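You operate a simulated robot arm through the tools that you are given. There is no shell and no other tool. Be economical: measure what you need, move in short steps, check, and stop when the job is done.

The job below is to be done with a simulated robot arm. You get a single attempt, and the scene is never put back.

TASK
Undo the strap, stack both black keyboards and strap them down again.
Fine: press the buckle button, park the strap end in its rest; the one with the handle goes on top.

It is judged by the outcome, as a careful person would: the job done as asked, and still so three seconds after it is handed in. It fails if anything else is knocked over, pushed out of place, dropped, spilled or broken.

THE ROBOT
A 7-joint arm with a two-finger gripper, on a carriage that runs on a rail from [-2161, 17] to [219, -2] (x, y) and turns from -184 to 148 degrees about z. Base frame: it is fixed where the carriage stands at the start and does not move with it; the origin is on the floor, on the carriage's upright axis, x ahead of it, y to its left, z up. Readings come in mm, degrees, newtons and seconds.
Its first joint turns from -149.0 to 149.0 degrees. Places, roughly: keyboard buckle [800, -500, 800]; rest on the strap anchor [800, -800, 800]. Payload 2.45 kg.
The TCP is the grasp point between the finger pads, 26 mm short of the fingertips. In the tool frame z runs along the fingers and y along their closing line. The gripper opens to 96 mm. The gripper's body begins 69 mm behind the TCP.
Orientation is that of the tool frame in the base frame, as [roll, pitch, yaw] about the fixed x, y, z axes, in that order (R = Rz(yaw) Ry(pitch) Rx(roll)). With the fingers straight down and closing along the base's y, the tool's x points along the base's -x, its y along +y and its z along -z.

THE INTERFACE
- The arm moves only by the tool step_arm. Its argument "deltas" is one flat list of numbers, 6 for each row, row after row: the shift along the base's x, y, z in mm, then the turn, a rotation vector about the base's x, y, z in degrees. In form: [dx, dy, dz, wx, wy, wz, dx, dy, dz, wx, wy, wz, ...]. A call has 1 to 8 rows; each row is the pose to reach, as a shift and turn from the pose commanded when the call began. "grip" is the gripper command, from -1 (fully open) to 1 (shut), values between in proportion, set as the call begins (left out, the last holds). Rows are played at 5 a second. More than 50 mm and 8.6 degrees between two rows, or a gripper value outside its range, and nothing of the call is played. A pose out of reach is approached as far as the arm can. The call stops where the force on the tool passes 40 N (or 10 N more than at its start, if that is more) or the arm is blocked; 0.2 s more then pass. Each finger halts on what it meets, pressing with about 36 N; the grip force reading is that of the motor and also rises with nothing between the fingers. The clock runs only during rows and for 0.2 s after the last one: add rows that repeat a pose to give the fingers time. It gives the time, the measured TCP pose, the force on the tool (base axes), the opening and the grip force at its end, in the units of the frame above (readings bear some noise), with the torque about the TCP (base axes, N m) and any sound that the robot's microphone picked up.
- Cameras (640 x 400 px; columns grow to the right, rows downward): "scene" is now at [28.5, 109.7, 1627.4]; the picture's right is [-0.70, -0.72, 0.00], its down [-0.44, 0.42, -0.79] and it looks along [0.57, -0.55, -0.61] (base axes); focal length 254 px, centre (320, 200). "wrist" rides on the gripper at [82, 3, -98] in the tool frame; the picture's right is [-0.04, 1.00, 0.00], its down [-0.73, -0.03, -0.68] and it looks along [-0.68, -0.03, 0.73] (tool axes); focal length 256 px, centre (320, 200). There is no depth. A picture from a camera that has moved, and an enlarged one, comes with that camera's place and axes in the base frame and with its lens. The place of the scene camera against the robot may be out by one fixed shift of up to 25 mm in any direction.
- snapshot(camera): a new picture of that camera. No time passes.
- slide_trunk(by): slides the trunk up (or, below 0, down) by that many mm; the arm and the scene camera ride with it, the base frame stays. It gives what a move gives, with no picture.
- steer(legs): drives the robot by 1 to 6 legs, each [ahead, left, turn to the left] in mm, mm and degrees, along the robot's own axes; the way and the turn of a leg run together, so that a leg with both is an arc; at most 1500 mm and 180 degrees a leg. The arm and the cameras ride along, it lands a little off, and it stops where it bumps. It keeps to its track: a leg is cut to what the track allows. It gives what a move gives.
- head_to(pan, tilt): turns the head with the scene camera to pan (to the left, within 155 degrees either way) and tilt (down, from -29 to 69), counted from straight ahead of the robot. It gives what a move gives.
- inspect(camera, box): a new picture of the part [left, top, right, bottom] of that camera's present view, enlarged. No time passes.
- close_job(): hands the job in; it is judged then, once.

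Work in short steps. Places have to be worked out from the pictures, the camera data and where the tool is seen: move nearer, look again, correct. Check each grasp and each placing, and mend what went wrong. You have 120 turns and 78 pictures in all, those below and enlarged ones among them. Open the gripper and draw the arm clear of the work before you hand the job in, unless the task says otherwise; then end with one line.

The tools are called after "Call:" as name(argument=value, ...) on one line, values as JSON. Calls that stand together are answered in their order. step_arm: Moves the arm, as the interface text tells. Its arguments: {"type":"object","properties":{"deltas":{"type":"array","items":{"type":"number"}},"grip":{"type":"number"}},"required":["deltas"]} The other tools are called the same way: slide_trunk (by) slides the trunk up or down; steer (legs) drives the base; head_to (pan, tilt) turns the head that bears the scene camera; snapshot (camera) takes a picture; inspect (camera, box) takes an enlarged picture of a part of a camera's view; close_job () hands the job in.

At the start:

```text
clock: 0.0
ee_pos: [723.7, -237.4, 1113.6]
orientation: [-180.0, 0.0, 180.0]
wrist_force: [-0.4, 0.0, 1.0]
torque: [0.02, 0.0, 0.02]
width: 95.9
grasp_force: 0.1
trunk travel left (down, up): [-600.0, 110.0]
robot x, y, heading: [-2.3, -3.3, -0.1]
head pan, tilt: [-44.0, 37.5]
```

scene: 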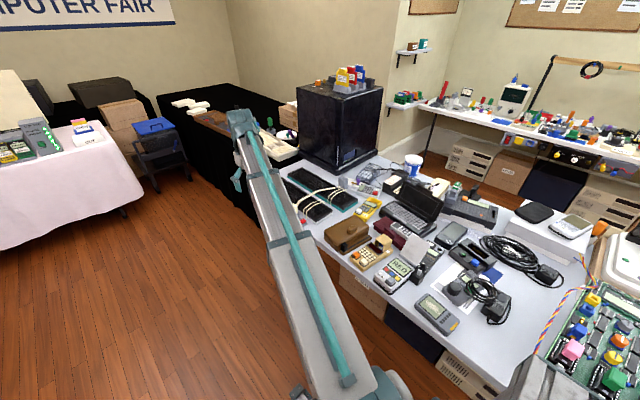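
wrist: 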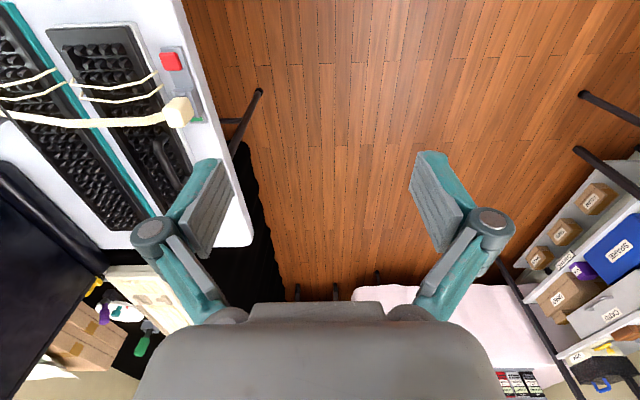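

I'll look closer at the keyboards, strap and buckle in both views first.

Call:
inspect(camera="scene", box=[260, 150, 380, 225])

Call:
inspect(camera="wrist", box=[0, 0, 260, 250])

```text
5.33 times, centred on (320, 188) of scene
camera zoom: at [28.5, 109.7, 1627.4], right [-0.7, -0.72, 0.0], down [-0.44, 0.42, -0.79], along [0.57, -0.55, -0.61], focal length 1352 px, centre (320, 267)
```

zoom: 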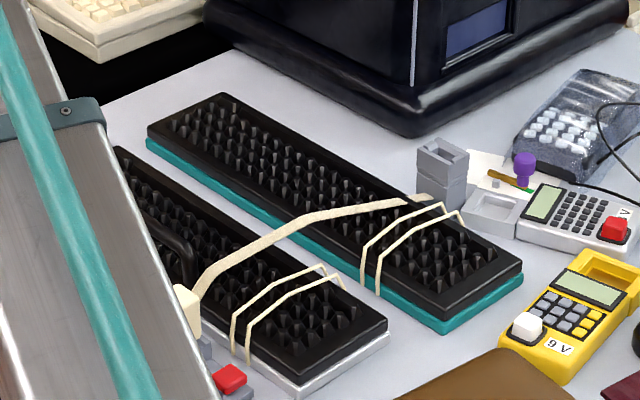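

```text
1.60 times, centred on (130, 125) of wrist
camera zoom: at [640.8, -236.4, 1212.1], right [0.04, 1.0, 0.0], down [0.73, -0.03, 0.68], along [0.68, -0.03, -0.73], focal length 410 px, centre (624, 320)
```

zoom: 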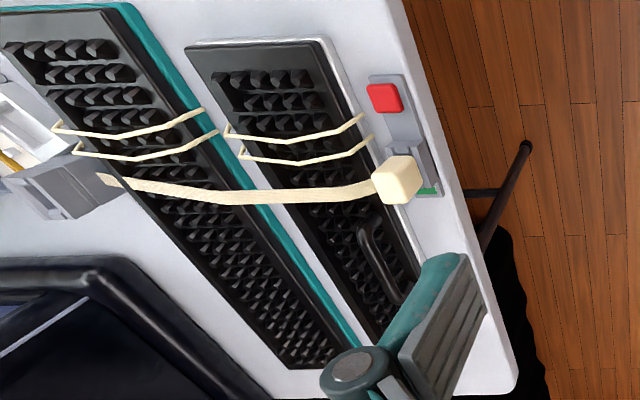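

The handled (white‑based) keyboard is the near one; the strap runs from a grey anchor to a buckle with a red button. I move the tool over so the wrist camera gets a better view.

Call:
step_arm(deltas=[-15, -45, 0, 0, 0, 0, -30, -90, 0, 0, 0, 0, -45, -135, 0, 0, 0, 0, -60, -180, 0, 0, 0, 0, -75, -225, 0, 0, 0, 0, -90, -270, 0, 0, 0, 0, -105, -315, 0, 0, 0, 0, -120, -350, 0, 0, 0, 0])

Call:
snapshot(camera="wrist")

Call:
snapshot(camera="scene")

```text
clock: 1.8
ee_pos: [601.4, -589.2, 1117.2]
orientation: [-180.0, 0.0, -180.0]
wrist_force: [-0.3, -0.2, -1.4]
torque: [-0.01, 0.04, -0.02]
width: 95.8
grasp_force: 0.0
trunk travel left (down, up): [-600.0, 110.0]
robot x, y, heading: [-1.3, 1.8, 0.3]
head pan, tilt: [-44.0, 37.5]
```

```text
73 pictures are left
camera wrist: at [519.5, -587.5, 1215.0], right [0.04, 1.0, 0.0], down [0.73, -0.03, 0.68], along [0.68, -0.03, -0.73], focal length 256 px, centre (320, 200)
```

wrist: 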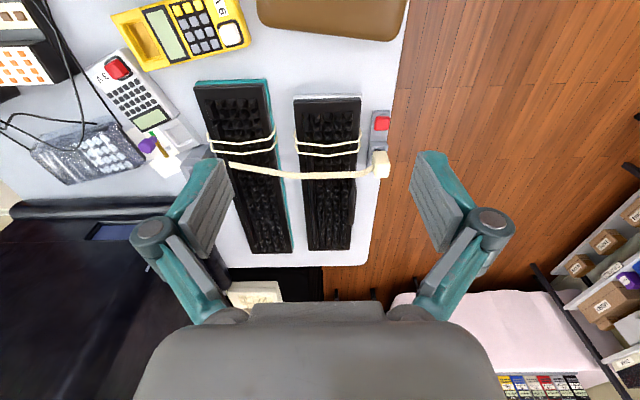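

```text
72 pictures are left
camera scene: at [28.3, 109.4, 1627.4], right [-0.7, -0.72, 0.0], down [-0.44, 0.42, -0.79], along [0.57, -0.55, -0.61], focal length 254 px, centre (320, 200)
```

scene: 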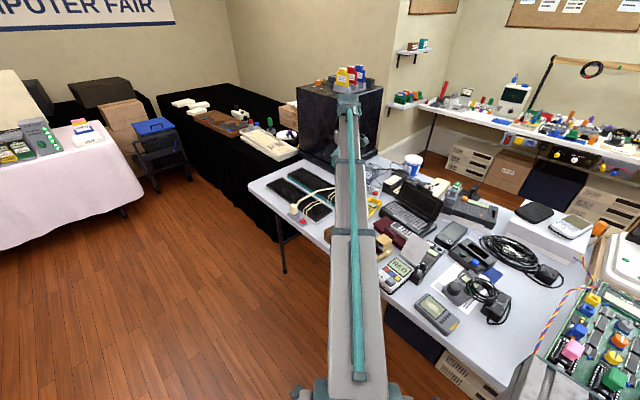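

Enlarging both views for geometry of the buckle, handle, and anchor rest.

Call:
inspect(camera="wrist", box=[150, 70, 420, 270])

Call:
inspect(camera="scene", box=[250, 150, 350, 230])

```text
2.00 times, centred on (285, 170) of wrist
camera zoom: at [519.5, -587.5, 1215.0], right [0.04, 1.0, 0.0], down [0.73, -0.03, 0.68], along [0.68, -0.03, -0.73], focal length 512 px, centre (390, 260)
```

zoom: 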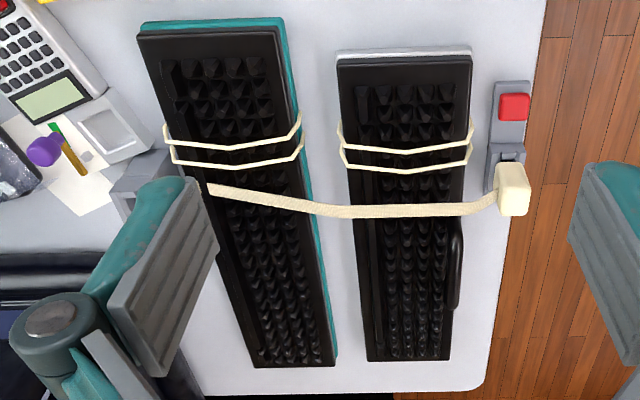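

```text
5.00 times, centred on (300, 190) of scene
camera zoom: at [28.3, 109.4, 1627.4], right [-0.7, -0.72, 0.0], down [-0.44, 0.42, -0.79], along [0.57, -0.55, -0.61], focal length 1267 px, centre (420, 250)
```

zoom: 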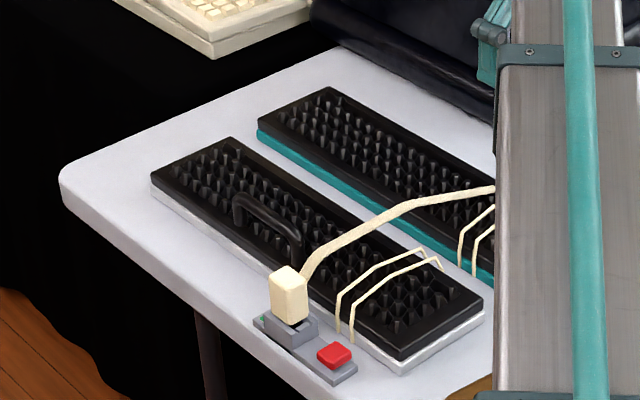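

Triangulating: button top ≈ [748,-481,764], strap block ≈ [812,-479,800], handled keyboard centre ≈ [917,-588], teal ≈ [903,-752]. I close the fingers and move above the button.

Call:
step_arm(deltas=[37, 27, -30, 0, 0, 0, 74, 54, -60, 0, 0, 0, 111, 81, -90, 0, 0, 0, 147, 108, -110, 0, 0, 0, 147, 108, -155, 0, 0, 0, 147, 108, -200, 0, 0, 0, 147, 108, -245, 0, 0, 0, 147, 108, -280, 0, 0, 0], grip=1)

Call:
snapshot(camera="wrist")

Call:
inspect(camera="scene", box=[250, 130, 410, 230])

```text
refused: row 1 steps farther than a row can; nothing moved
```

```text
69 pictures are left
camera wrist: at [519.5, -587.5, 1215.0], right [0.04, 1.0, 0.0], down [0.73, -0.03, 0.68], along [0.68, -0.03, -0.73], focal length 256 px, centre (320, 200)
```

wrist: 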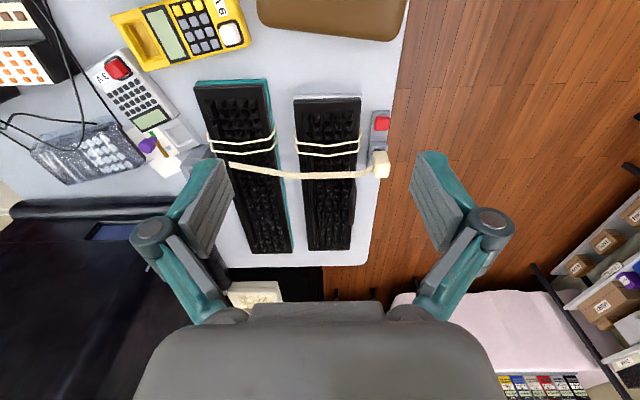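

```text
4.00 times, centred on (330, 180) of scene
camera zoom: at [28.3, 109.4, 1627.4], right [-0.7, -0.72, 0.0], down [-0.44, 0.42, -0.79], along [0.57, -0.55, -0.61], focal length 1014 px, centre (280, 280)
```

zoom: 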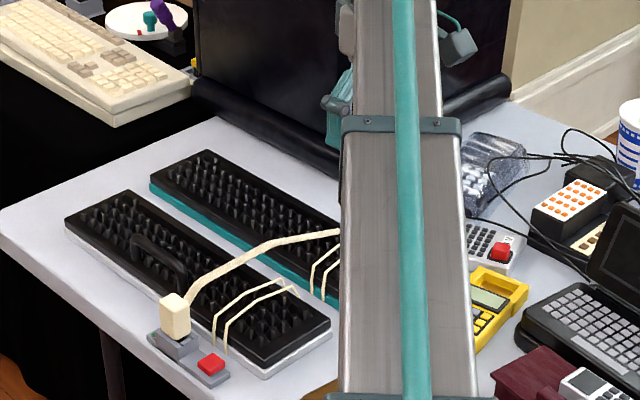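

The step was too long; I split it, moving horizontally first then down.

Call:
step_arm(deltas=[37, 27, -10, 0, 0, 0, 74, 54, -20, 0, 0, 0, 111, 81, -30, 0, 0, 0, 147, 108, -40, 0, 0, 0, 147, 108, -88, 0, 0, 0, 147, 108, -136, 0, 0, 0, 147, 108, -184, 0, 0, 0, 147, 108, -230, 0, 0, 0], grip=1)

Call:
snapshot(camera="wrist")

```text
clock: 3.6
ee_pos: [751.8, -480.0, 883.4]
orientation: [-180.0, 0.0, 180.0]
wrist_force: [0.4, -1.5, 0.1]
torque: [0.02, -0.02, 0.04]
width: 0.2
grasp_force: 28.3
trunk travel left (down, up): [-600.0, 110.0]
robot x, y, heading: [-1.6, -1.2, 0.0]
head pan, tilt: [-44.0, 37.5]
```

```text
67 pictures are left
camera wrist: at [668.6, -477.9, 981.1], right [0.04, 1.0, 0.0], down [0.73, -0.03, 0.68], along [0.68, -0.03, -0.73], focal length 256 px, centre (320, 200)
```

wrist: 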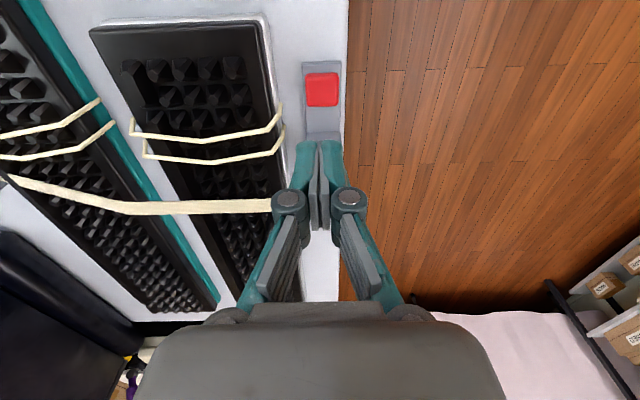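

Button confirmed at ≈[746,-480]. I descend over it, then press in small increments.

Call:
step_arm(deltas=[-4, 0, -45, 0, 0, 0, -4, 0, -80, 0, 0, 0, -4, 0, -88, 0, 0, 0, -4, 0, -92, 0, 0, 0, -4, 0, -96, 0, 0, 0, -4, 0, -100, 0, 0, 0, -4, 0, -104, 0, 0, 0])

```text
clock: 5.3
ee_pos: [745.4, -478.4, 786.1]
orientation: [-179.8, 0.4, 179.9]
wrist_force: [-3.1, 3.5, 25.1]
torque: [0.1, 0.29, -0.04]
width: 5.9
grasp_force: 28.3
trunk travel left (down, up): [-600.0, 110.0]
robot x, y, heading: [-3.3, -1.6, 0.1]
head pan, tilt: [-44.0, 37.5]
stopped in row 7: the force on the tool passed its limit at 42 N (the readings are from after the stop); the commanded pose is now the measured one
```

It stopped at ~42 N without a reported sound; check whether the end popped out.

Call:
step_arm(deltas=[0, 0, 30, 0, 0, 0, 0, 0, 75, 0, 0, 0])

Call:
inspect(camera="scene", box=[250, 150, 350, 230])

Call:
inspect(camera="wrist", box=[230, 40, 430, 240])

```text
clock: 5.9
ee_pos: [744.4, -479.9, 859.1]
orientation: [-179.8, 0.2, -179.9]
wrist_force: [-0.6, 0.2, -0.3]
torque: [-0.01, 0.02, 0.02]
width: 0.0
grasp_force: 29.0
trunk travel left (down, up): [-600.0, 110.0]
robot x, y, heading: [1.3, 3.4, 0.3]
head pan, tilt: [-44.0, 37.5]
```

```text
5.00 times, centred on (300, 190) of scene
camera zoom: at [28.6, 109.6, 1627.2], right [-0.7, -0.72, 0.0], down [-0.44, 0.42, -0.79], along [0.57, -0.55, -0.61], focal length 1267 px, centre (420, 250)
```

zoom: 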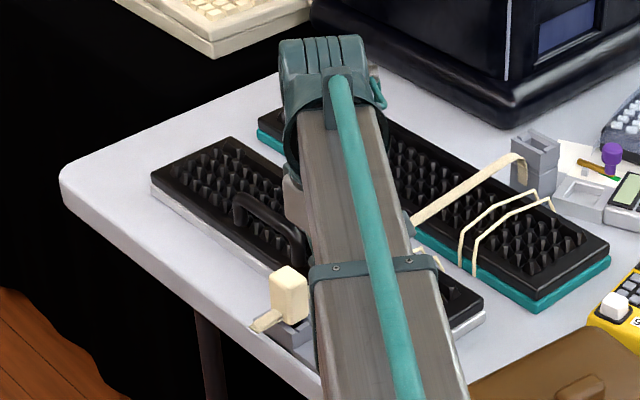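

```text
2.00 times, centred on (330, 140) of wrist
camera zoom: at [662.2, -478.3, 956.4], right [0.04, 1.0, 0.0], down [0.73, -0.03, 0.68], along [0.68, -0.03, -0.73], focal length 512 px, centre (300, 320)
```

zoom: 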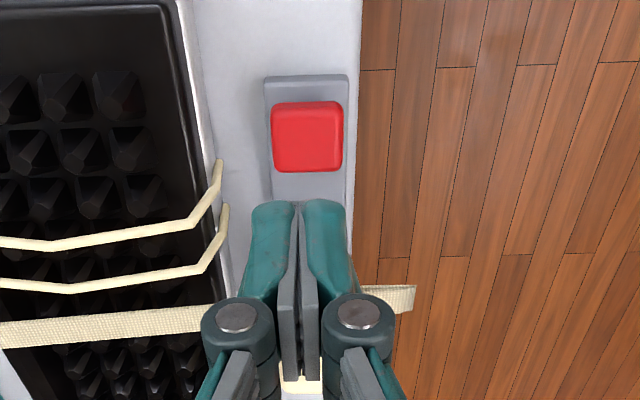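

A strap tail now shows beyond the block, suggesting release. I raise and retreat to see the buckle clearly.

Call:
step_arm(deltas=[-45, 0, 20, 0, 0, 0, -90, 0, 40, 0, 0, 0, -120, 0, 60, 0, 0, 0], grip=-1)

Call:
inspect(camera="wrist", box=[160, 0, 480, 200])

Call:
inspect(camera="scene", box=[270, 170, 340, 226])

```text
clock: 6.7
ee_pos: [624.7, -479.5, 917.9]
orientation: [-180.0, 0.3, 180.0]
wrist_force: [0.5, 0.4, -0.5]
torque: [0.0, -0.01, 0.07]
width: 95.9
grasp_force: 0.1
trunk travel left (down, up): [-600.0, 110.0]
robot x, y, heading: [-0.4, 0.1, 0.3]
head pan, tilt: [-44.0, 37.5]
```

```text
2.00 times, centred on (320, 100) of wrist
camera zoom: at [542.4, -477.7, 1016.3], right [0.04, 1.0, 0.0], down [0.73, -0.03, 0.68], along [0.68, -0.03, -0.73], focal length 512 px, centre (320, 400)
```

zoom: 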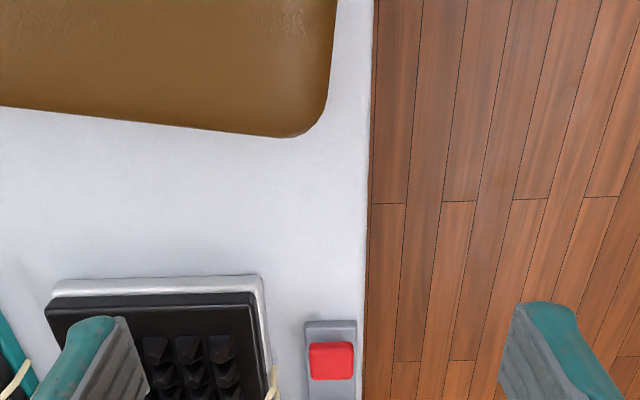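

```text
7.14 times, centred on (305, 198) of scene
camera zoom: at [28.2, 109.7, 1627.4], right [-0.69, -0.72, 0.0], down [-0.44, 0.42, -0.79], along [0.57, -0.55, -0.61], focal length 1810 px, centre (427, 214)
```

zoom: 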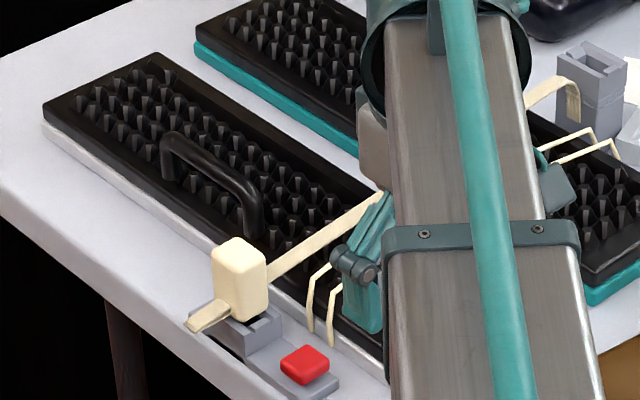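

The block seems released (slack, tail out). I turn the tool −90° about z so the fingers close along x and the camera looks from the outer side, coming above the block.

Call:
step_arm(deltas=[25, 0, 0, 0, 0, -8, 50, 0, 0, 0, 0, -16, 75, 0, 0, 0, 0, -24, 100, 0, 0, 0, 0, -32, 125, 0, 0, 0, 0, -40, 150, 0, 0, 0, 0, -48, 170, 0, 0, 0, 0, -56, 187, 0, 0, 0, 0, -64])

Call:
step_arm(deltas=[0, 0, 0, 0, 0, -8, 0, 0, 0, 0, 0, -16, 0, 0, 0, 0, 0, -24, 0, 0, 0, 0, 0, -26])

Call:
snapshot(camera="wrist")

Call:
inspect(camera="scene", box=[250, 140, 370, 230])

```text
clock: 8.5
ee_pos: [816.2, -478.9, 917.4]
orientation: [180.0, 0.2, 115.8]
wrist_force: [-0.5, 0.2, 1.0]
torque: [-0.01, -0.02, 0.01]
width: 96.0
grasp_force: 0.1
trunk travel left (down, up): [-600.0, 110.0]
robot x, y, heading: [0.7, 2.1, 0.0]
head pan, tilt: [-44.0, 37.5]
```

```text
clock: 9.5
ee_pos: [814.3, -481.5, 918.0]
orientation: [180.0, 0.2, 89.9]
wrist_force: [0.6, -0.9, 0.4]
torque: [0.05, 0.05, 0.04]
width: 95.9
grasp_force: 0.0
trunk travel left (down, up): [-600.0, 110.0]
robot x, y, heading: [-0.5, -0.9, 0.1]
head pan, tilt: [-44.0, 37.5]
```

```text
62 pictures are left
camera wrist: at [818.4, -400.0, 1015.0], right [1.0, -0.04, 0.0], down [-0.03, -0.73, 0.68], along [-0.03, -0.68, -0.73], focal length 256 px, centre (320, 200)
```

wrist: 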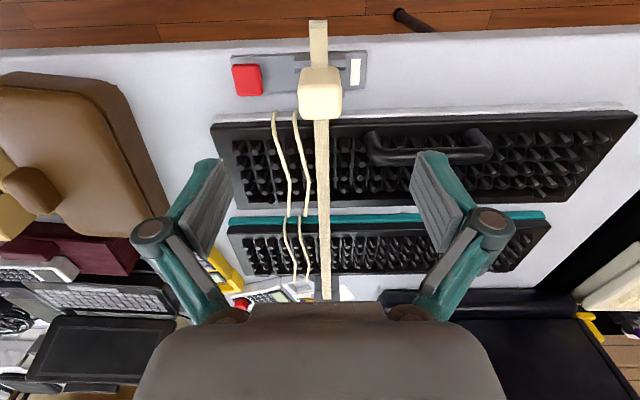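

```text
4.44 times, centred on (310, 185) of scene
camera zoom: at [28.5, 109.6, 1627.4], right [-0.7, -0.72, 0.0], down [-0.44, 0.42, -0.79], along [0.57, -0.55, -0.61], focal length 1126 px, centre (364, 267)
```

zoom: 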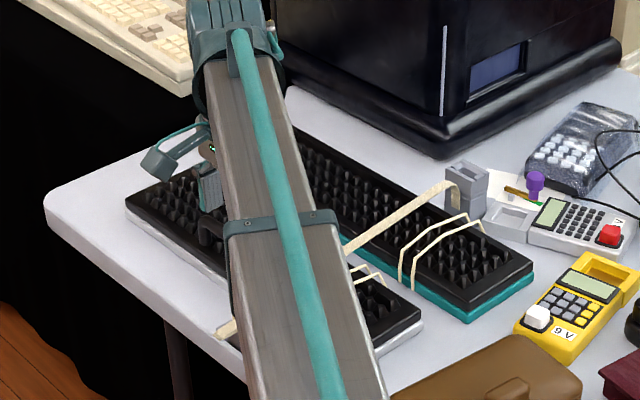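

Enlarging the block and the handle from this viewpoint.

Call:
inspect(camera="wrist", box=[220, 10, 400, 130])

Call:
inspect(camera="wrist", box=[200, 100, 640, 310])

```text
3.33 times, centred on (310, 70) of wrist
camera zoom: at [818.4, -400.0, 1015.0], right [1.0, -0.04, 0.0], down [-0.03, -0.73, 0.68], along [-0.03, -0.68, -0.73], focal length 853 px, centre (353, 633)
```

zoom: 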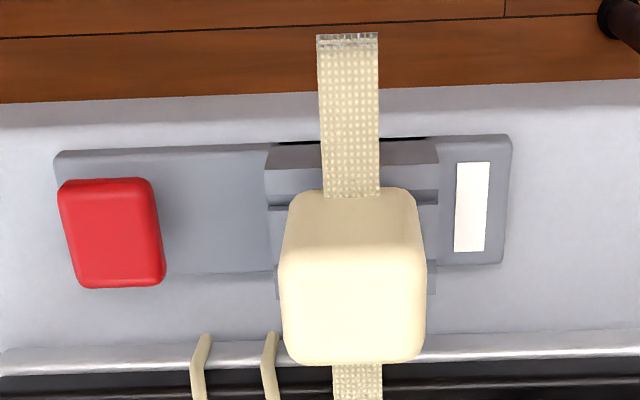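

```text
1.45 times, centred on (420, 205) of wrist
camera zoom: at [818.4, -400.0, 1015.0], right [1.0, -0.04, 0.0], down [-0.03, -0.73, 0.68], along [-0.03, -0.68, -0.73], focal length 372 px, centre (174, 193)
```

zoom: 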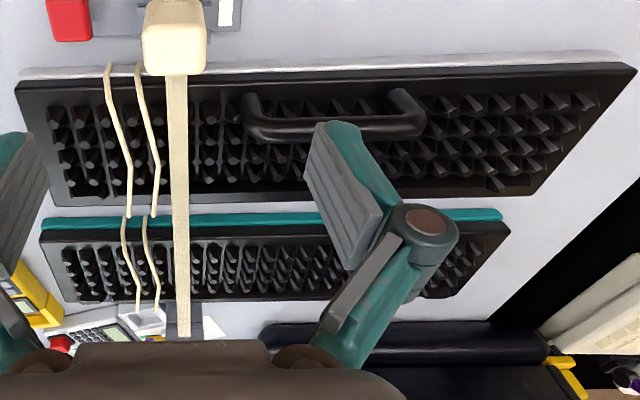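

Block centre ≈ [814,-485], top ≈ 804, ~36 mm wide in x. I set the opening to ~70 mm (to avoid the button) and descend to TCP z≈794.

Call:
step_arm(deltas=[2, -6, -40, 0, 0, 0, 2, -6, -80, 0, 0, 0, 2, -6, -110, 0, 0, 0, 2, -6, -127, 0, 0, 0, 2, -6, -127, 0, 0, 0], grip=-0.45)

Call:
snapshot(camera="wrist")

```text
clock: 10.7
ee_pos: [818.2, -487.4, 790.7]
orientation: [-179.8, 0.3, 90.0]
wrist_force: [0.0, 0.0, 0.3]
torque: [-0.03, 0.01, 0.01]
width: 69.7
grasp_force: 0.0
trunk travel left (down, up): [-600.0, 110.0]
robot x, y, heading: [3.4, -0.5, 0.4]
head pan, tilt: [-44.0, 37.5]
```

```text
58 pictures are left
camera wrist: at [821.4, -406.1, 887.1], right [1.0, -0.04, 0.0], down [-0.03, -0.73, 0.68], along [-0.03, -0.68, -0.73], focal length 256 px, centre (320, 200)
```

wrist: 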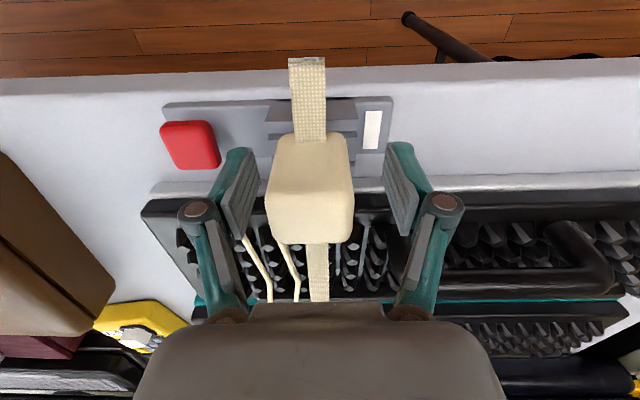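

The block sits ~5 mm left of the finger centre; I shift −5 mm in x and close.

Call:
step_arm(deltas=[-5, 0, 0, 0, 0, 0])

Call:
step_arm(deltas=[0, 0, 0, 0, 0, 0, 0, 0, 0, 0, 0, 0, 0, 0, 0, 0, 0, 0, 0, 0, 0, 0, 0, 0], grip=1)

Call:
snapshot(camera="wrist")

```text
clock: 11.1
ee_pos: [812.5, -486.3, 791.1]
orientation: [-179.8, 0.2, 90.0]
wrist_force: [-0.1, -0.7, -0.9]
torque: [0.03, 0.03, 0.01]
width: 69.6
grasp_force: 0.1
trunk travel left (down, up): [-600.0, 110.0]
robot x, y, heading: [2.9, 5.2, -0.1]
head pan, tilt: [-44.0, 37.5]
```

```text
clock: 12.1
ee_pos: [814.9, -487.6, 790.9]
orientation: [179.9, 0.3, 90.0]
wrist_force: [16.8, -3.8, 8.8]
torque: [0.21, -0.91, -0.51]
width: 46.3
grasp_force: 44.9
trunk travel left (down, up): [-600.0, 110.0]
robot x, y, heading: [4.2, 1.0, -0.4]
head pan, tilt: [-44.0, 37.5]
```

```text
57 pictures are left
camera wrist: at [817.7, -406.6, 888.0], right [1.0, -0.04, 0.0], down [-0.03, -0.73, 0.68], along [-0.03, -0.68, -0.73], focal length 256 px, centre (320, 200)
```

wrist: 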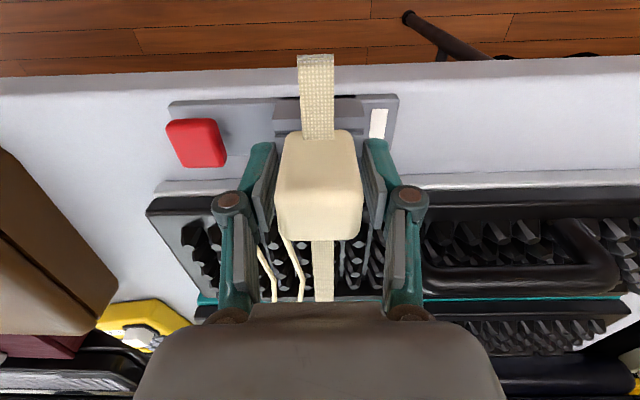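

Width 46 mm with gaps beside the block: the tips have caught the socket walls. I reopen, rise 12 mm and close again.

Call:
step_arm(deltas=[0, 0, 0, 0, 0, 0, 0, 0, 6, 0, 0, 0, -1, 0, 13, 0, 0, 0], grip=-0.45)

Call:
step_arm(deltas=[0, 0, 0, 0, 0, 0, 0, 0, 0, 0, 0, 0, 0, 0, 0, 0, 0, 0, 0, 0, 0, 0, 0, 0], grip=1)

Call:
snapshot(camera="wrist")

```text
clock: 12.9
ee_pos: [810.0, -486.1, 804.1]
orientation: [-179.8, 0.3, 90.0]
wrist_force: [1.0, 0.0, 0.6]
torque: [-0.01, 0.02, 0.01]
width: 69.6
grasp_force: 0.2
trunk travel left (down, up): [-600.0, 110.0]
robot x, y, heading: [-0.2, 0.4, -0.0]
head pan, tilt: [-44.0, 37.5]
```

```text
clock: 13.9
ee_pos: [812.5, -486.7, 804.6]
orientation: [-180.0, 0.3, 90.0]
wrist_force: [13.1, -2.2, 8.1]
torque: [-0.01, -0.46, -0.07]
width: 32.8
grasp_force: 36.0
trunk travel left (down, up): [-600.0, 110.0]
robot x, y, heading: [0.6, -2.9, -0.0]
head pan, tilt: [-44.0, 37.5]
```

```text
56 pictures are left
camera wrist: at [815.4, -405.6, 901.2], right [1.0, -0.04, 0.0], down [-0.03, -0.73, 0.68], along [-0.03, -0.68, -0.73], focal length 256 px, centre (320, 200)
```

wrist: 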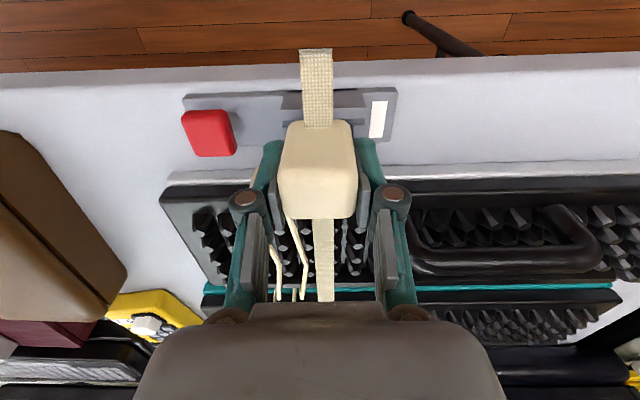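

Grip 33 mm on the block. Lift slowly straight up.

Call:
step_arm(deltas=[2, 0, 5, 0, 0, 0, 2, 0, 12, 0, 0, 0, 2, 0, 22, 0, 0, 0, 2, 0, 35, 0, 0, 0, 2, 0, 50, 0, 0, 0])

Call:
snapshot(camera="wrist")

Call:
inspect(camera="scene", box=[260, 130, 380, 220])

```text
clock: 15.1
ee_pos: [811.7, -486.3, 853.9]
orientation: [-179.9, 0.3, 90.0]
wrist_force: [0.4, 0.3, -0.9]
torque: [0.01, 0.03, -0.01]
width: 33.1
grasp_force: 36.0
trunk travel left (down, up): [-600.0, 110.0]
robot x, y, heading: [-1.7, -0.3, 0.1]
head pan, tilt: [-44.0, 37.5]
```

```text
55 pictures are left
camera wrist: at [814.8, -406.5, 951.0], right [1.0, -0.04, 0.0], down [-0.03, -0.73, 0.68], along [-0.03, -0.68, -0.73], focal length 256 px, centre (320, 200)
```

wrist: 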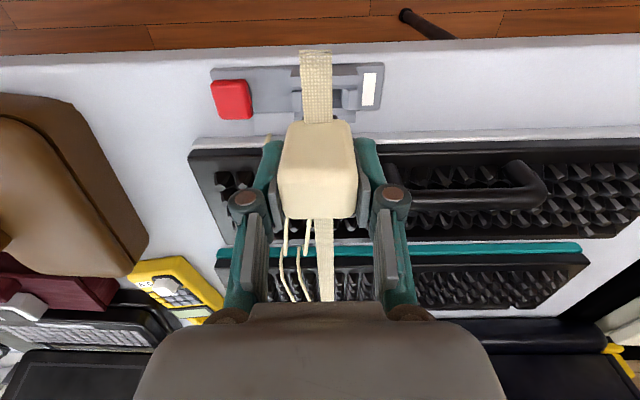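

```text
4.44 times, centred on (320, 175) of scene
camera zoom: at [28.5, 109.6, 1627.4], right [-0.7, -0.72, 0.0], down [-0.44, 0.42, -0.79], along [0.57, -0.55, -0.61], focal length 1126 px, centre (320, 311)
```

zoom: 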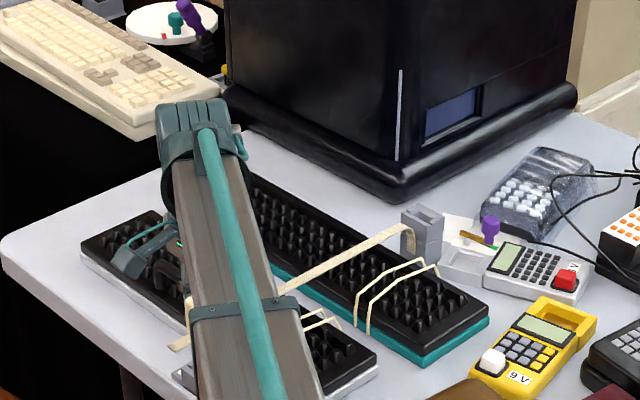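

Block is free. The rest is near [818,-865], beyond reach from here, so I'll bring the block toward the strap's middle, lifted, then drive ahead ~200 mm.

Call:
step_arm(deltas=[0, 0, 40, 0, 0, 0, 0, 0, 75, 0, 0, 0, -33, -33, 75, 0, 0, 0, -66, -66, 75, 0, 0, 0, -99, -99, 75, 0, 0, 0, -130, -134, 75, 0, 0, 0])

Call:
snapshot(camera="wrist")

Call:
snapshot(camera="scene")

```text
clock: 16.5
ee_pos: [680.9, -620.0, 928.8]
orientation: [-179.9, 0.2, 90.0]
wrist_force: [0.6, -0.6, -1.2]
torque: [0.03, -0.01, 0.0]
width: 33.1
grasp_force: 36.3
trunk travel left (down, up): [-600.0, 110.0]
robot x, y, heading: [1.0, 1.0, 0.2]
head pan, tilt: [-44.0, 37.5]
```

```text
53 pictures are left
camera wrist: at [683.8, -539.4, 1026.1], right [1.0, -0.04, 0.0], down [-0.03, -0.73, 0.68], along [-0.03, -0.68, -0.73], focal length 256 px, centre (320, 200)
```

wrist: 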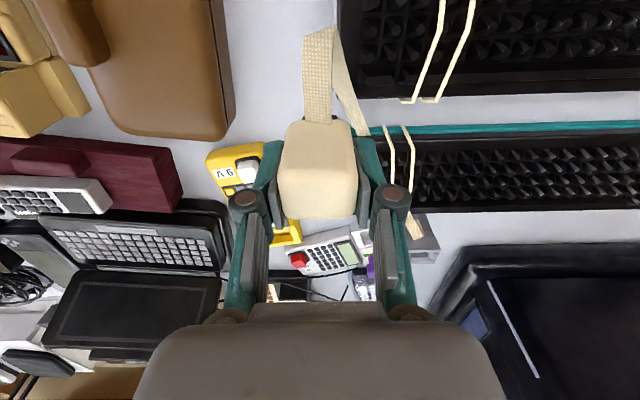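

```text
52 pictures are left
camera scene: at [28.3, 109.4, 1627.4], right [-0.7, -0.72, 0.0], down [-0.44, 0.42, -0.79], along [0.57, -0.55, -0.61], focal length 254 px, centre (320, 200)
```

scene: 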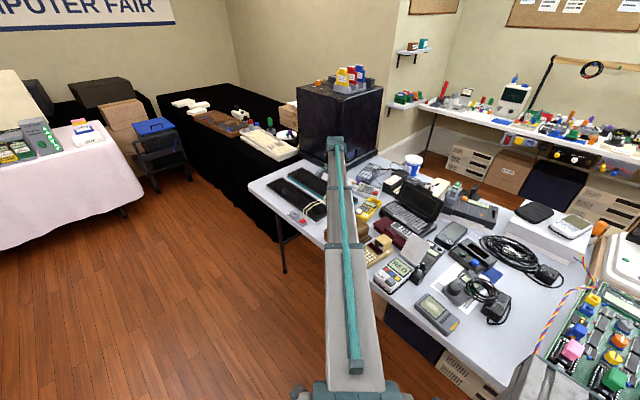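

Strap folds back slack; anchor ≈ [825,-850]. Drive ahead ~205 mm.

Call:
steer(legs=[[205, 0, 0]])

Call:
snapshot(camera="wrist")

Call:
inspect(camera="scene", box=[300, 120, 460, 220])

```text
clock: 18.1
ee_pos: [882.5, -617.8, 928.1]
orientation: [-179.8, 0.3, 90.2]
wrist_force: [0.4, -0.3, 0.0]
torque: [-0.03, 0.0, 0.0]
width: 33.0
grasp_force: 36.3
trunk travel left (down, up): [-600.0, 110.0]
robot x, y, heading: [200.5, 0.1, 0.2]
head pan, tilt: [-44.0, 37.5]
```

```text
51 pictures are left
camera wrist: at [886.4, -537.7, 1025.7], right [1.0, -0.04, 0.0], down [-0.02, -0.73, 0.68], along [-0.03, -0.68, -0.73], focal length 256 px, centre (320, 200)
```

wrist: 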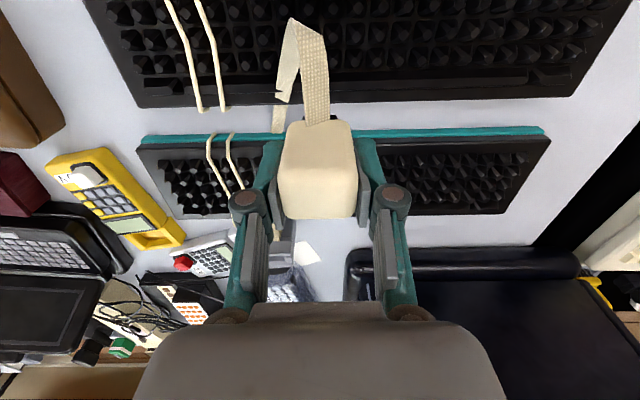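

```text
4.00 times, centred on (380, 170) of scene
camera zoom: at [228.1, 108.1, 1627.4], right [-0.69, -0.72, 0.0], down [-0.44, 0.42, -0.79], along [0.57, -0.55, -0.61], focal length 1014 px, centre (80, 320)
```

zoom: 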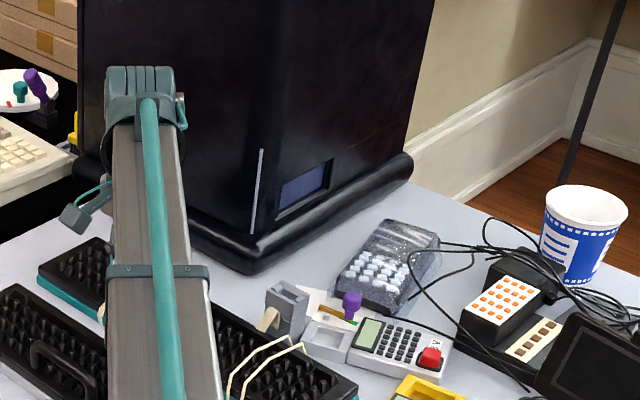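

Now near enough. I shift to about [680,-700] so the anchor is seen beside the fingers.

Call:
step_arm(deltas=[-42, -16, 0, 0, 0, 0, -84, -32, 0, 0, 0, 0, -126, -50, 0, 0, 0, 0, -168, -66, 0, 0, 0, 0, -205, -82, 0, 0, 0, 0])

Call:
inspect(camera="wrist", box=[340, 130, 560, 300])

Call:
inspect(camera="scene", box=[330, 150, 430, 220])

```text
clock: 19.3
ee_pos: [675.2, -697.8, 928.0]
orientation: [-179.9, 0.3, 90.4]
wrist_force: [-0.3, 0.2, -0.2]
torque: [-0.01, -0.01, 0.05]
width: 33.0
grasp_force: 35.8
trunk travel left (down, up): [-600.0, 110.0]
robot x, y, heading: [198.0, -2.3, 0.3]
head pan, tilt: [-44.0, 37.5]
```

```text
2.35 times, centred on (450, 215) of wrist
camera zoom: at [678.9, -617.2, 1025.4], right [1.0, -0.03, 0.0], down [-0.02, -0.73, 0.68], along [-0.03, -0.68, -0.73], focal length 602 px, centre (14, 165)
```

zoom: 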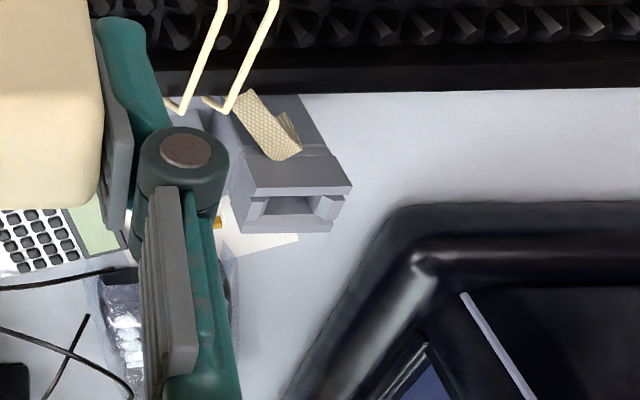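

```text
5.71 times, centred on (380, 185) of scene
camera zoom: at [227.1, 108.2, 1627.4], right [-0.69, -0.72, 0.0], down [-0.44, 0.42, -0.79], along [0.57, -0.55, -0.61], focal length 1448 px, centre (-23, 286)
```

zoom: 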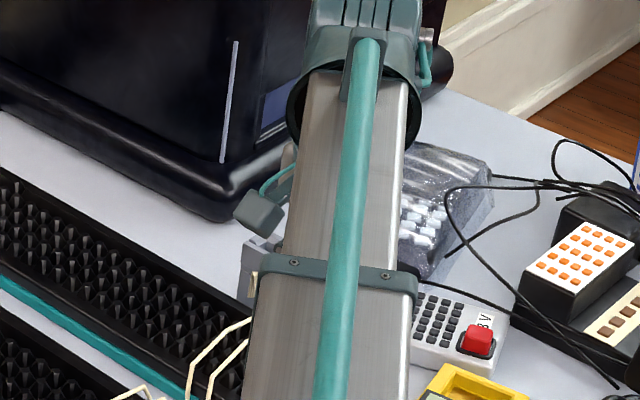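

Cup rim estimated at x 782–836, y −832…−864, z≈816, so rest centre ≈ [809,-848]. I try going above it at z≈930 and see if reach suffices.

Call:
step_arm(deltas=[26, -30, 0, 0, 0, 0, 52, -60, 0, 0, 0, 0, 78, -90, 0, 0, 0, 0, 105, -120, 0, 0, 0, 0, 132, -148, 0, 0, 0, 0, 132, -148, 0, 0, 0, 0])

Call:
snapshot(camera="wrist")

```text
clock: 20.7
ee_pos: [809.1, -848.8, 930.0]
orientation: [-179.8, 0.2, 90.3]
wrist_force: [0.2, 0.1, -1.0]
torque: [-0.02, 0.0, 0.04]
width: 33.1
grasp_force: 36.1
trunk travel left (down, up): [-600.0, 110.0]
robot x, y, heading: [200.8, -0.6, 0.4]
head pan, tilt: [-44.0, 37.5]
```

```text
47 pictures are left
camera wrist: at [811.5, -768.0, 1027.0], right [1.0, -0.04, 0.0], down [-0.02, -0.73, 0.68], along [-0.03, -0.68, -0.73], focal length 256 px, centre (320, 200)
```

wrist: 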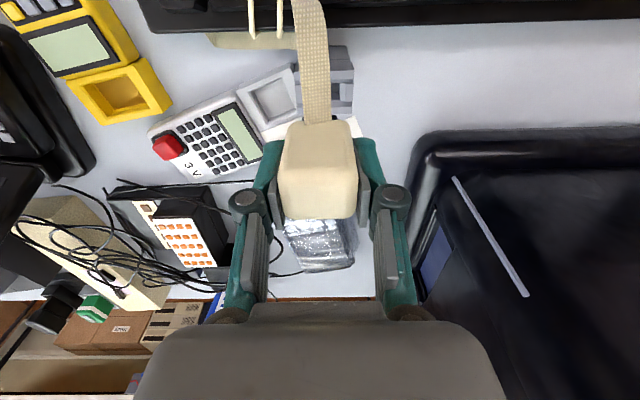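

Reach is fine. Zoom on the anchor relative to the block.

Call:
inspect(camera="wrist", box=[240, 20, 420, 140])

Call:
inspect(camera="scene", box=[330, 130, 430, 210])

```text
3.33 times, centred on (330, 80) of wrist
camera zoom: at [811.5, -768.0, 1027.0], right [1.0, -0.04, 0.0], down [-0.02, -0.73, 0.68], along [-0.03, -0.68, -0.73], focal length 853 px, centre (287, 600)
```

zoom: 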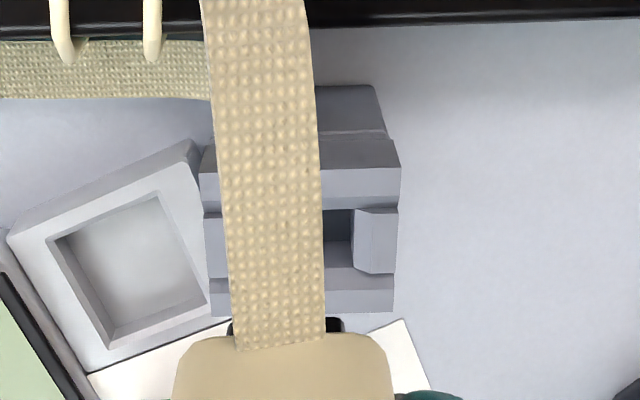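

```text
5.00 times, centred on (380, 170) of scene
camera zoom: at [227.4, 108.2, 1627.4], right [-0.69, -0.72, 0.0], down [-0.44, 0.42, -0.79], along [0.57, -0.55, -0.61], focal length 1267 px, centre (20, 350)
```

zoom: 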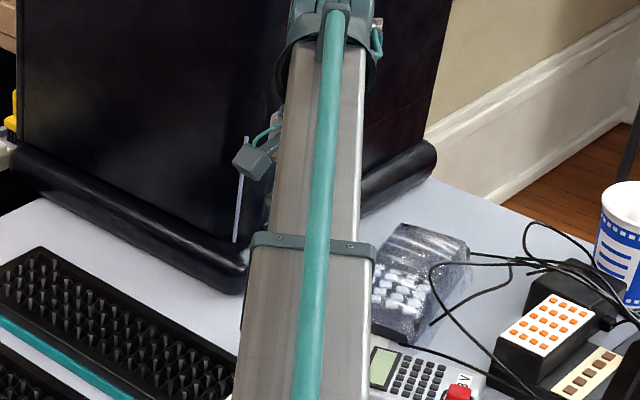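

Rest opening centre ≈ [810,-846.5]. Descend in steps to TCP ≈ 860.

Call:
step_arm(deltas=[1, 1, -30, 0, 0, 0, 1, 1, -50, 0, 0, 0, 1, 1, -60, 0, 0, 0, 1, 1, -66, 0, 0, 0])

Call:
inspect(camera="wrist", box=[220, 40, 420, 240])

```text
clock: 21.7
ee_pos: [809.8, -851.4, 861.8]
orientation: [-179.8, 0.4, 90.2]
wrist_force: [1.5, -12.2, -3.3]
torque: [-0.61, -0.03, -0.12]
width: 32.9
grasp_force: 36.2
trunk travel left (down, up): [-600.0, 110.0]
robot x, y, heading: [196.2, -1.7, 0.0]
head pan, tilt: [-44.0, 37.5]
```

```text
2.00 times, centred on (320, 140) of wrist
camera zoom: at [813.1, -769.4, 958.0], right [1.0, -0.04, 0.0], down [-0.02, -0.73, 0.68], along [-0.03, -0.68, -0.73], focal length 512 px, centre (320, 320)
```

zoom: 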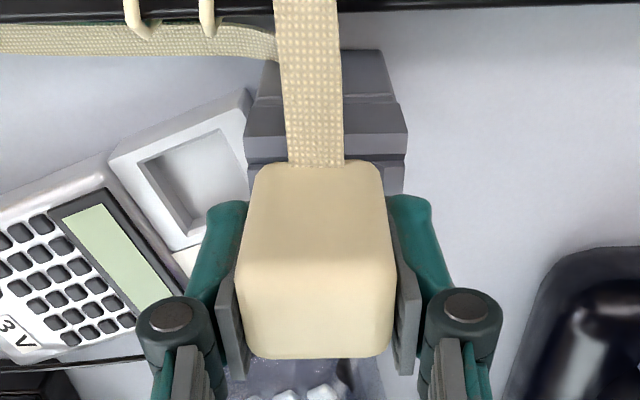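

A −12 N y force says the tongue rubs the front wall; shift −4 mm in y and continue down gently.

Call:
step_arm(deltas=[0, -4, 0, 0, 0, 0, 0, -4, -4, 0, 0, 0, 0, -4, -8, 0, 0, 0, 0, -4, -12, 0, 0, 0])

```text
clock: 22.7
ee_pos: [811.9, -850.7, 855.6]
orientation: [-180.0, 0.4, 90.4]
wrist_force: [2.8, -4.2, 16.2]
torque: [0.0, -0.15, -0.06]
width: 33.1
grasp_force: 35.9
trunk travel left (down, up): [-600.0, 110.0]
robot x, y, heading: [200.8, -1.0, 0.2]
head pan, tilt: [-44.0, 37.5]
```

Upward 16 N at z≈855: likely bottomed. Check visually before releasing.

Call:
inspect(camera="wrist", box=[220, 40, 420, 240])

Call:
inspect(camera="scene", box=[330, 130, 430, 210])

```text
2.00 times, centred on (320, 140) of wrist
camera zoom: at [814.2, -769.2, 952.1], right [1.0, -0.03, 0.0], down [-0.03, -0.73, 0.68], along [-0.02, -0.68, -0.73], focal length 512 px, centre (320, 320)
```

zoom: 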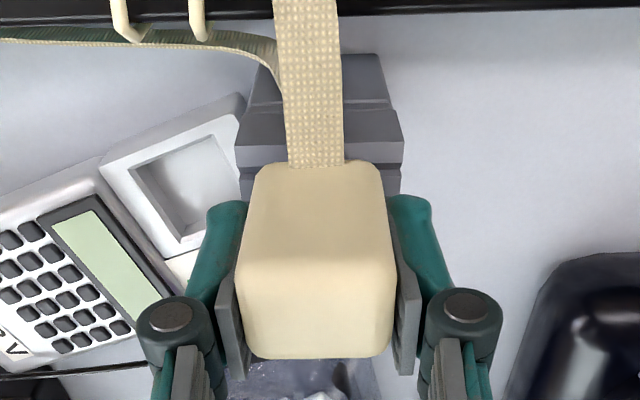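

```text
5.00 times, centred on (380, 170) of scene
camera zoom: at [226.4, 109.6, 1627.7], right [-0.69, -0.72, 0.0], down [-0.44, 0.42, -0.79], along [0.57, -0.55, -0.61], focal length 1267 px, centre (20, 350)
```

zoom: 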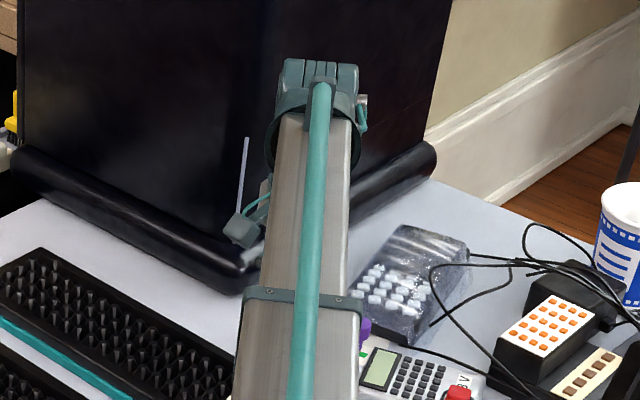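

Alignment looks right; press down a little more to test whether it is truly bottomed.

Call:
step_arm(deltas=[0, 0, -3, 0, 0, 0, 0, 0, -6, 0, 0, 0, 0, 0, -10, 0, 0, 0])

```text
clock: 23.5
ee_pos: [811.6, -848.9, 847.0]
orientation: [179.9, 0.6, 90.3]
wrist_force: [8.5, -4.4, 35.0]
torque: [0.06, -0.32, -0.09]
width: 32.9
grasp_force: 35.9
trunk travel left (down, up): [-600.0, 110.0]
robot x, y, heading: [197.5, -4.4, 0.5]
head pan, tilt: [-44.0, 37.5]
```

It sank to 847 with 35 N. Look again to see whether the block slid in the fingers or seated.

Call:
inspect(camera="wrist", box=[220, 40, 420, 240])

```text
2.00 times, centred on (320, 140) of wrist
camera zoom: at [813.9, -767.7, 943.0], right [1.0, -0.03, 0.0], down [-0.03, -0.73, 0.68], along [-0.02, -0.68, -0.73], focal length 512 px, centre (320, 320)
```

zoom: 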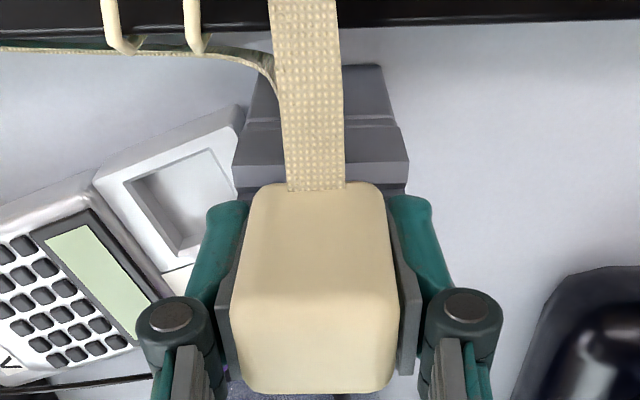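

The block slid up in the fingers, so it is bottomed. Release and rise.

Call:
step_arm(deltas=[0, 0, 7, 0, 0, 0, 0, 0, 7, 0, 0, 0, 0, 0, 7, 0, 0, 0, 0, 0, 50, 0, 0, 0, 0, 0, 95, 0, 0, 0], grip=-0.45)

Call:
snapshot(camera="wrist")

```text
clock: 24.7
ee_pos: [810.4, -850.2, 936.0]
orientation: [-179.8, 0.2, 90.2]
wrist_force: [-0.7, 0.3, -0.3]
torque: [-0.01, -0.01, -0.01]
width: 69.6
grasp_force: 0.1
trunk travel left (down, up): [-600.0, 110.0]
robot x, y, heading: [197.6, -2.5, 0.1]
head pan, tilt: [-44.0, 37.5]
```

```text
40 pictures are left
camera wrist: at [813.3, -769.9, 1033.2], right [1.0, -0.04, 0.0], down [-0.02, -0.73, 0.68], along [-0.03, -0.68, -0.73], focal length 256 px, centre (320, 200)
```

wrist: 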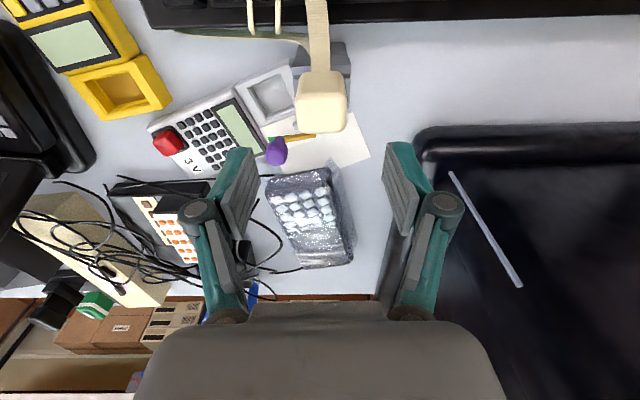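

The strap end stands parked in the rest. Now move over the handle of the near keyboard and look.

Call:
step_arm(deltas=[10, 45, 10, 0, 0, 0, 20, 90, 10, 0, 0, 0, 30, 135, 10, 0, 0, 0, 40, 180, 10, 0, 0, 0, 50, 225, 10, 0, 0, 0, 60, 270, 10, 0, 0, 0, 70, 300, 10, 0, 0, 0])

Call:
snapshot(camera="wrist")

Call:
inspect(camera="scene", box=[240, 120, 440, 245])

```text
clock: 26.3
ee_pos: [883.9, -552.1, 946.7]
orientation: [-179.9, 0.2, 90.2]
wrist_force: [0.2, 0.6, -0.2]
torque: [0.01, 0.01, 0.01]
width: 69.6
grasp_force: 0.1
trunk travel left (down, up): [-600.0, 110.0]
robot x, y, heading: [199.1, 0.4, 0.1]
head pan, tilt: [-44.0, 37.5]
```

```text
39 pictures are left
camera wrist: at [886.8, -471.5, 1042.5], right [1.0, -0.04, 0.0], down [-0.02, -0.73, 0.68], along [-0.03, -0.68, -0.73], focal length 256 px, centre (320, 200)
```

wrist: 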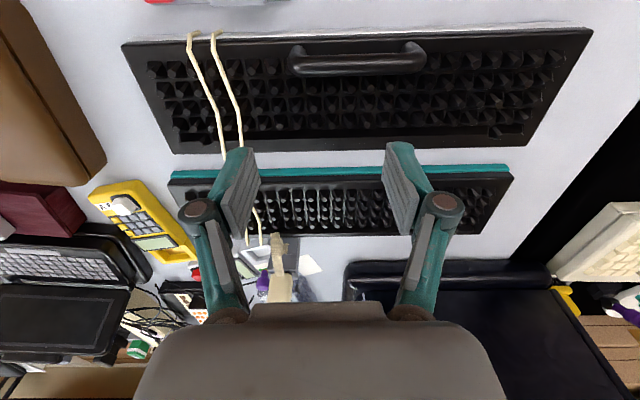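

```text
3.20 times, centred on (340, 182) of scene
camera zoom: at [227.5, 108.4, 1627.4], right [-0.69, -0.72, 0.0], down [-0.44, 0.42, -0.79], along [0.57, -0.55, -0.61], focal length 811 px, centre (256, 256)
```

zoom: 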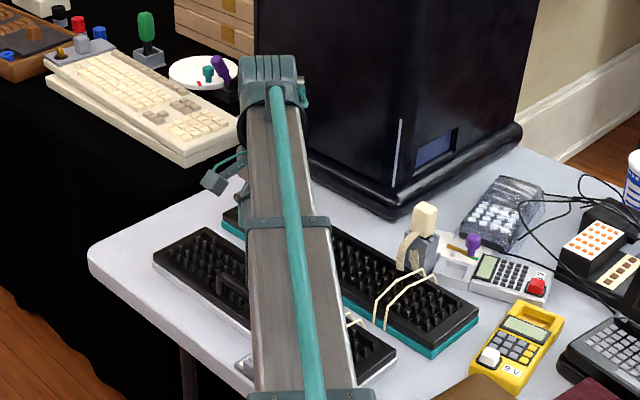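

Strap hangs clear of both keyboards. Handle bar ≈ [910,-530], z≈830, along x, near the keyboard's outer edge. Rotate the tool +90° so fingers close along y, above the bar.

Call:
step_arm(deltas=[5, 4, 0, 0, 0, 8, 10, 8, 0, 0, 0, 16, 15, 12, 0, 0, 0, 24, 20, 16, 0, 0, 0, 32, 25, 20, 0, 0, 0, 40, 25, 20, 0, 0, 0, 48, 25, 20, 0, 0, 0, 56, 25, 20, 0, 0, 0, 64])

Call:
step_arm(deltas=[0, 0, 0, 0, 0, 8, 0, 0, 0, 0, 0, 16, 0, 0, 0, 0, 0, 24, 0, 0, 0, 0, 0, 26])

Call:
snapshot(camera="wrist")

```text
clock: 28.1
ee_pos: [906.2, -531.3, 945.2]
orientation: [-179.9, 0.2, 154.4]
wrist_force: [0.6, 0.2, -0.7]
torque: [0.0, 0.0, 0.02]
width: 69.7
grasp_force: 0.1
trunk travel left (down, up): [-600.0, 110.0]
robot x, y, heading: [199.4, -3.5, 0.3]
head pan, tilt: [-44.0, 37.5]
```

```text
clock: 29.1
ee_pos: [906.9, -530.8, 945.3]
orientation: [-179.9, 0.2, -179.6]
wrist_force: [-0.4, -0.9, 0.2]
torque: [-0.02, 0.0, 0.01]
width: 69.4
grasp_force: 0.0
trunk travel left (down, up): [-600.0, 110.0]
robot x, y, heading: [198.8, 0.5, 0.2]
head pan, tilt: [-44.0, 37.5]
```

```text
37 pictures are left
camera wrist: at [824.1, -528.2, 1042.7], right [0.03, 1.0, 0.0], down [0.73, -0.02, 0.68], along [0.68, -0.02, -0.73], focal length 256 px, centre (320, 200)
```

wrist: 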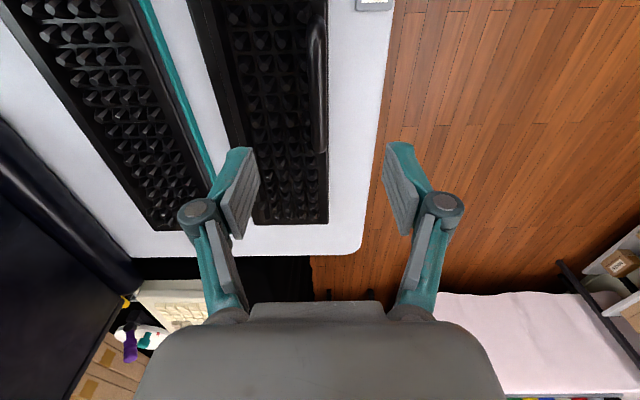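

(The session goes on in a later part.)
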